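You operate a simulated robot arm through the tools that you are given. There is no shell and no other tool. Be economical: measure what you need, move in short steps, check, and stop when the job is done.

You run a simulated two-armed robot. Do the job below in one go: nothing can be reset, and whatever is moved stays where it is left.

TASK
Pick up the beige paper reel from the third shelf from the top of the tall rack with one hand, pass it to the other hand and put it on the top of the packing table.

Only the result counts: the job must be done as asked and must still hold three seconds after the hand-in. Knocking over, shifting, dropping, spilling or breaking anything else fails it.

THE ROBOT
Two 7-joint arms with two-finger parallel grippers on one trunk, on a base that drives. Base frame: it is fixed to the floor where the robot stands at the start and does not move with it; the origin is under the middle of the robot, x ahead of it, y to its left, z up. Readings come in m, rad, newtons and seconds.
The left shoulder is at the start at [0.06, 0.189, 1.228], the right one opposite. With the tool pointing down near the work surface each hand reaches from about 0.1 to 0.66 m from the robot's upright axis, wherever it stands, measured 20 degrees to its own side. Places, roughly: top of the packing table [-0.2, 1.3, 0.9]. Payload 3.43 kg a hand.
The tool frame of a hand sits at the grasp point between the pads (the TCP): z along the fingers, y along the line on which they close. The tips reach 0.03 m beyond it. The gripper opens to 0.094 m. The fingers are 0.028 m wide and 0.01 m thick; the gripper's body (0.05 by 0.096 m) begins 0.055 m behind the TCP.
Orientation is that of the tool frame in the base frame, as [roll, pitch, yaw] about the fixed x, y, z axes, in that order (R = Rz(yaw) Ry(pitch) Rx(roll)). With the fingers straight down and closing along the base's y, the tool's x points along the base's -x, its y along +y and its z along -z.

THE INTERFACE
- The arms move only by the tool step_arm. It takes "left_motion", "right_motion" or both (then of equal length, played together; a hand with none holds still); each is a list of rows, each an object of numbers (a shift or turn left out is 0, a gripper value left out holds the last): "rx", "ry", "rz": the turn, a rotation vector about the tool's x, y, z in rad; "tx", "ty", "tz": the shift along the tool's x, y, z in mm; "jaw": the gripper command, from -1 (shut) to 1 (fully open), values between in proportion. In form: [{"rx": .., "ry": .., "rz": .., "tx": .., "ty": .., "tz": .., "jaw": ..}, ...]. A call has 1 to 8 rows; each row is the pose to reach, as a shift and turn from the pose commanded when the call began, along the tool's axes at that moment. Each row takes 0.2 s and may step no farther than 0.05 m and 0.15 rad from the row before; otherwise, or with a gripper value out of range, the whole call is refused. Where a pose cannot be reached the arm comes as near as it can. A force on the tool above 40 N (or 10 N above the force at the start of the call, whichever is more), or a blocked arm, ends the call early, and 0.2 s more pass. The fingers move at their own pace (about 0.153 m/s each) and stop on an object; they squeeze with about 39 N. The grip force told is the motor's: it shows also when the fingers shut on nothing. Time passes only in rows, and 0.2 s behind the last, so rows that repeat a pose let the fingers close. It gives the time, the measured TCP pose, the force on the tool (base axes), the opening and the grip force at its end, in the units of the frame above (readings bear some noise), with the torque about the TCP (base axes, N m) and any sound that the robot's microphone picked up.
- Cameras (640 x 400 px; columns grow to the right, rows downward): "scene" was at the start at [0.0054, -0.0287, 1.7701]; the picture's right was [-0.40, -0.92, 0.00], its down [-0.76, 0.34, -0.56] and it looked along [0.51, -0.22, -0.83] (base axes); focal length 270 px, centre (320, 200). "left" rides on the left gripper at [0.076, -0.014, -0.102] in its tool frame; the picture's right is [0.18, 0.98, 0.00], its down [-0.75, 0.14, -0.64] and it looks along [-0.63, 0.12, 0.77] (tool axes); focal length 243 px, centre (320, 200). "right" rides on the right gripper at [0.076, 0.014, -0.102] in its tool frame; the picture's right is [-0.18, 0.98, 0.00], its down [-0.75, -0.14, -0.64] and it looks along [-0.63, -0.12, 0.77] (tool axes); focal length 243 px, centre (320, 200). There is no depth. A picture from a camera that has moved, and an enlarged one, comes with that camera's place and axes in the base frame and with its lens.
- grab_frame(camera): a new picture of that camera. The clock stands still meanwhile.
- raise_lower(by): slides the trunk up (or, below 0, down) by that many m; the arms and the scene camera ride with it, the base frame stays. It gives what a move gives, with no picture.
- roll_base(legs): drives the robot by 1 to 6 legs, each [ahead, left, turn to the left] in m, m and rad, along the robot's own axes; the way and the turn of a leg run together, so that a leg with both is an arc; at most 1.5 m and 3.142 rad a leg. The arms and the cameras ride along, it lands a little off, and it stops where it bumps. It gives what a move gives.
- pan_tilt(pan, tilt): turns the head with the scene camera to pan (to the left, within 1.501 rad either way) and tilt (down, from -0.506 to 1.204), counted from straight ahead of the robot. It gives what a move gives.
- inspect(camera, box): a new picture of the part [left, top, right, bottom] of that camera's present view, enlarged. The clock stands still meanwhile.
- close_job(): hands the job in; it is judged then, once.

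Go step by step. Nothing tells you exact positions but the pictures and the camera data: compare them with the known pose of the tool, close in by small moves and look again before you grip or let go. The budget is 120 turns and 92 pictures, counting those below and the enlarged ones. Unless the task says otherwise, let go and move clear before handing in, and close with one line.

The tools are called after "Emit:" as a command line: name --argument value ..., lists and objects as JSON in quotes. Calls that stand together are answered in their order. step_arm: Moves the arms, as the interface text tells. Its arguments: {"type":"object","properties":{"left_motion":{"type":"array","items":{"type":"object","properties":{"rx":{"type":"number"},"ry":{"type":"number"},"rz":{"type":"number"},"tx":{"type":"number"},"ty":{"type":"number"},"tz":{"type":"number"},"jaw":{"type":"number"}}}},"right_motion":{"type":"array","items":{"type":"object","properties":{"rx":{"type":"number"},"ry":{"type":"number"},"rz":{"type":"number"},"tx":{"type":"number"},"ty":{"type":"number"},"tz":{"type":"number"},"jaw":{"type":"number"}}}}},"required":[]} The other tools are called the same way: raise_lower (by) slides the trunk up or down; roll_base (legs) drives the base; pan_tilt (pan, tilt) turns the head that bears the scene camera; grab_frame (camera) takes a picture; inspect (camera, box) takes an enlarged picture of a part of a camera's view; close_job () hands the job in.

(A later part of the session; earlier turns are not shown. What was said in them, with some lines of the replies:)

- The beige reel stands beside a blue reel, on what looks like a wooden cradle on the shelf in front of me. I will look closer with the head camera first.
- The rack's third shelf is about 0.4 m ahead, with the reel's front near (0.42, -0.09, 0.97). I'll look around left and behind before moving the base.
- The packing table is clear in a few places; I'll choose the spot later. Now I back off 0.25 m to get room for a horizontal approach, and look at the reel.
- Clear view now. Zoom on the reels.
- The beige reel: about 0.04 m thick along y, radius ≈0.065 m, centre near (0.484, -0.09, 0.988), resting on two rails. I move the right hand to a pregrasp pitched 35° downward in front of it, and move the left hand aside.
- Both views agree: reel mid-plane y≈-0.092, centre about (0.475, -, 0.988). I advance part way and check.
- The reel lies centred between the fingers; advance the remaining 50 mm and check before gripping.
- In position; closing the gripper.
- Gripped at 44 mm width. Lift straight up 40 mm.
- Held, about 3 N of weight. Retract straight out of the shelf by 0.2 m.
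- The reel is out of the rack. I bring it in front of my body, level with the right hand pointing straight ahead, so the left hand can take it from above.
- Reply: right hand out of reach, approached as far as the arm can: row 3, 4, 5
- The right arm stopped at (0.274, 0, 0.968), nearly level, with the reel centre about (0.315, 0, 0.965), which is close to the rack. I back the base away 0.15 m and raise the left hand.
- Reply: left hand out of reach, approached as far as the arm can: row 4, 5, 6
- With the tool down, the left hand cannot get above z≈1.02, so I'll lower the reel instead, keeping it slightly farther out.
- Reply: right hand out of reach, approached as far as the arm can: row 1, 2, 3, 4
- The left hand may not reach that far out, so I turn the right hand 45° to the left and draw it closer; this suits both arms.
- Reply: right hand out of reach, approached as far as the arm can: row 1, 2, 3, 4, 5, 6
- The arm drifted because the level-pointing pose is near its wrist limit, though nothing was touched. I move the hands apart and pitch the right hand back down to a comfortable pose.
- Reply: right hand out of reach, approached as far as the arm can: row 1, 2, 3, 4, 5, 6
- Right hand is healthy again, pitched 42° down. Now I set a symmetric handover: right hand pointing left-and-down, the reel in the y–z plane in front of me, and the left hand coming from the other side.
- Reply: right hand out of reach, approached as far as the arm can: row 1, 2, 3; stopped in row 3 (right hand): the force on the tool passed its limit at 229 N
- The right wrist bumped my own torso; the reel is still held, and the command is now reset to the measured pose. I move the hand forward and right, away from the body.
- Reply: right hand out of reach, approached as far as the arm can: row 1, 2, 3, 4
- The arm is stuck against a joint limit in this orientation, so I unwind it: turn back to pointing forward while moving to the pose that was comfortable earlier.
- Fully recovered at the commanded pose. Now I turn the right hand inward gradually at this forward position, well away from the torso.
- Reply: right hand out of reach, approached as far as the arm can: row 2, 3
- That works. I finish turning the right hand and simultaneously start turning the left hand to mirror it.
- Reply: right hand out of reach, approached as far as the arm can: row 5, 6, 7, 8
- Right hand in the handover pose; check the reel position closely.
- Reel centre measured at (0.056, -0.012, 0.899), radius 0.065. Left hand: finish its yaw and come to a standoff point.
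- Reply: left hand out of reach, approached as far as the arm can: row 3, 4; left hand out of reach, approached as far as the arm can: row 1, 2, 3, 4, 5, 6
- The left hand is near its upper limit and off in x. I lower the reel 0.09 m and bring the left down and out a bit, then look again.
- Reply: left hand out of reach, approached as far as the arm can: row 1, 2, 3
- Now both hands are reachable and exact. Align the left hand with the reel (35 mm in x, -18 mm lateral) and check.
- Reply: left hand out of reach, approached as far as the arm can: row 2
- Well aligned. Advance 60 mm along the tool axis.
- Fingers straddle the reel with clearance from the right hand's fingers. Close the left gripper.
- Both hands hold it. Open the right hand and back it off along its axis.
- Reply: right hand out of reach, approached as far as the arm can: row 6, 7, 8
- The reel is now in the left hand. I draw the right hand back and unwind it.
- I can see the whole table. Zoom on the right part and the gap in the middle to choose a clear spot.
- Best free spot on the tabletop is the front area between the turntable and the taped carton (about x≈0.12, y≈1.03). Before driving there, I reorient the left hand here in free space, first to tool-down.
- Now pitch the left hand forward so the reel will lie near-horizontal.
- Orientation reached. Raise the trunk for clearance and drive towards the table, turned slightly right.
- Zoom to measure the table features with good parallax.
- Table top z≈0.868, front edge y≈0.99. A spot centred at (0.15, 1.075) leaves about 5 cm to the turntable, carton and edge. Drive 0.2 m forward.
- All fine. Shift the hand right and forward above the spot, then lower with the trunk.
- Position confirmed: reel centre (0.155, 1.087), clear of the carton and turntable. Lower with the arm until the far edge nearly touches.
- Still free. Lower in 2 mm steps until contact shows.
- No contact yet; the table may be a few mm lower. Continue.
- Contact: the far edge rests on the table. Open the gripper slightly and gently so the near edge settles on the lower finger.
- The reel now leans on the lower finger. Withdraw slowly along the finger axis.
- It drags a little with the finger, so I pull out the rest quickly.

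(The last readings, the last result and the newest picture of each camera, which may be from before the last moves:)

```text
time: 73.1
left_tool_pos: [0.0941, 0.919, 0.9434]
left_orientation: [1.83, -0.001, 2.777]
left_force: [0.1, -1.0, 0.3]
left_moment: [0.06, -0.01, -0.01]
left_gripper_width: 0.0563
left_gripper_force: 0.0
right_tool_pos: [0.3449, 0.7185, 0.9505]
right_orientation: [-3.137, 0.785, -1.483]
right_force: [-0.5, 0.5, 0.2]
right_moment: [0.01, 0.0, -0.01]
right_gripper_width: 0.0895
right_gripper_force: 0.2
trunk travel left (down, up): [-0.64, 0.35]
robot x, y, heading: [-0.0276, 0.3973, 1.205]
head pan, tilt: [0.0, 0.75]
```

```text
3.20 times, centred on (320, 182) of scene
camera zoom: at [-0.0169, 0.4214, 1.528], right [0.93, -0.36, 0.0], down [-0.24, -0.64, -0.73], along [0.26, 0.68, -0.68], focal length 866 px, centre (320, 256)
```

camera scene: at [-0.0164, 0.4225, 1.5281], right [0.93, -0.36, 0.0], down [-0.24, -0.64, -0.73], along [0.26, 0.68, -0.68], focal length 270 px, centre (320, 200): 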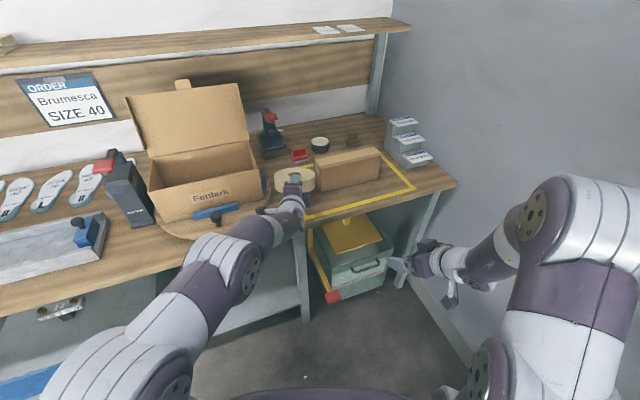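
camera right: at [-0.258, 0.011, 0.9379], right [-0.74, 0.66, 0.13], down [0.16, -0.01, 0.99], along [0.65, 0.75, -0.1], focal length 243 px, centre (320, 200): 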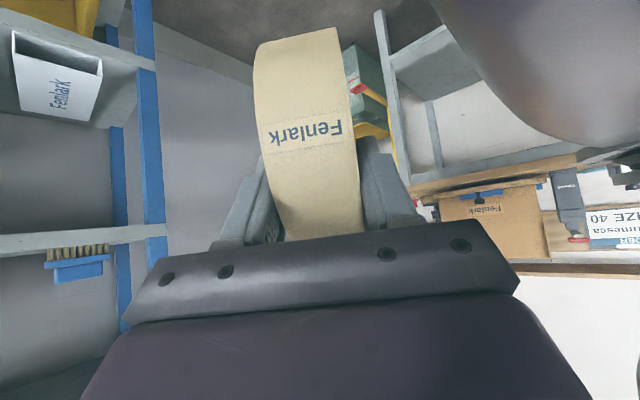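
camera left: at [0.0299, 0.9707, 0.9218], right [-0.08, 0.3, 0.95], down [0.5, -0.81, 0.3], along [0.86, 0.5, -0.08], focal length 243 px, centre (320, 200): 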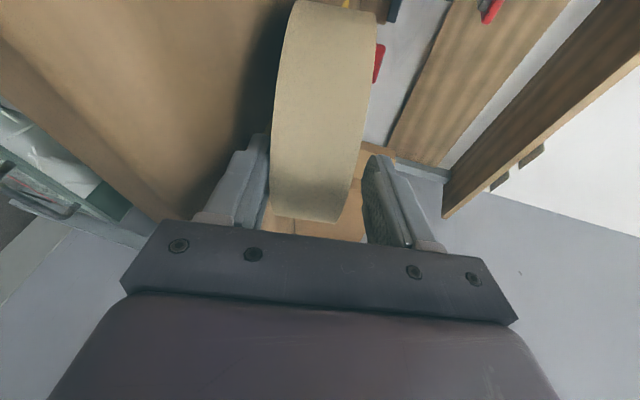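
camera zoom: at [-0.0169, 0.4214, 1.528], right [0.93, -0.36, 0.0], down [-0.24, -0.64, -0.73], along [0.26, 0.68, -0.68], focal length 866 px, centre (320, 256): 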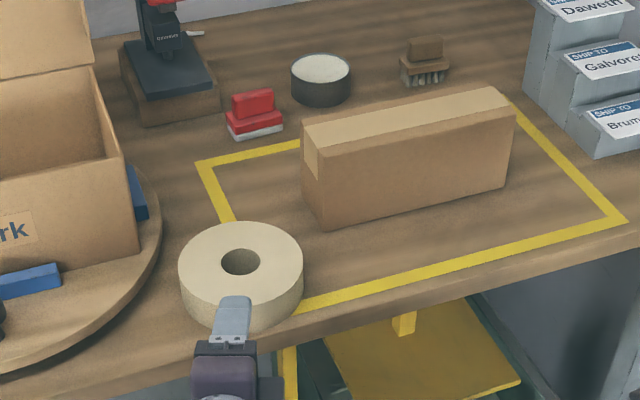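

The reel lies flat on the tabletop, free of the gripper. Back the robot away and verify.

Emit:
roll_base --legs '[[-0.2, 0, 0]]'

Emit:
grab_frame --camera "scene"

Emit:
inspect --camera "scene" --box '[220, 100, 420, 225]'

```text
time: 74.7
left_tool_pos: [0.0198, 0.7321, 0.9447]
left_orientation: [1.831, 0.0, 2.779]
left_force: [0.0, 0.0, 0.0]
left_moment: [0.03, 0.01, 0.0]
left_gripper_width: 0.0564
left_gripper_force: 0.0
right_tool_pos: [0.2744, 0.5333, 0.9503]
right_orientation: [-3.138, 0.786, -1.484]
right_force: [0.4, -0.7, -0.3]
right_moment: [-0.02, -0.03, 0.0]
right_gripper_width: 0.0896
right_gripper_force: 0.1
trunk travel left (down, up): [-0.64, 0.35]
robot x, y, heading: [-0.099, 0.2113, 1.206]
head pan, tilt: [0.0, 0.75]
```

```text
31 pictures are left
camera scene: at [-0.0883, 0.2337, 1.528], right [0.93, -0.36, 0.0], down [-0.24, -0.64, -0.73], along [0.26, 0.68, -0.68], focal length 270 px, centre (320, 200)
```

scene: 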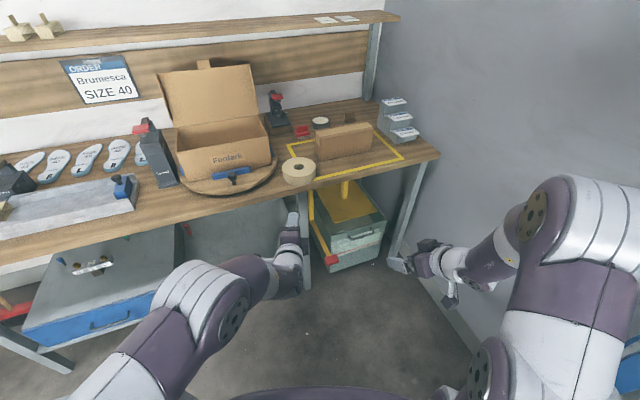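

```text
3.20 times, centred on (320, 162) of scene
camera zoom: at [-0.0883, 0.2337, 1.528], right [0.93, -0.36, 0.0], down [-0.24, -0.64, -0.73], along [0.26, 0.68, -0.68], focal length 866 px, centre (320, 320)
```

zoom: 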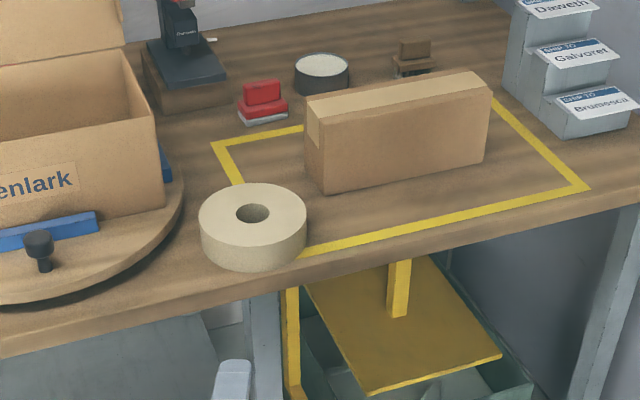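

The reel lies flat and still on the tabletop with nothing around it disturbed, and both hands are clear. Handing in.

Emit:
close_job

```text
The job is handed in.
```

The beige reel was taken from the third shelf with the right hand and passed to the left. It now lies flat and still near the front edge of the packing table, with nothing else moved.
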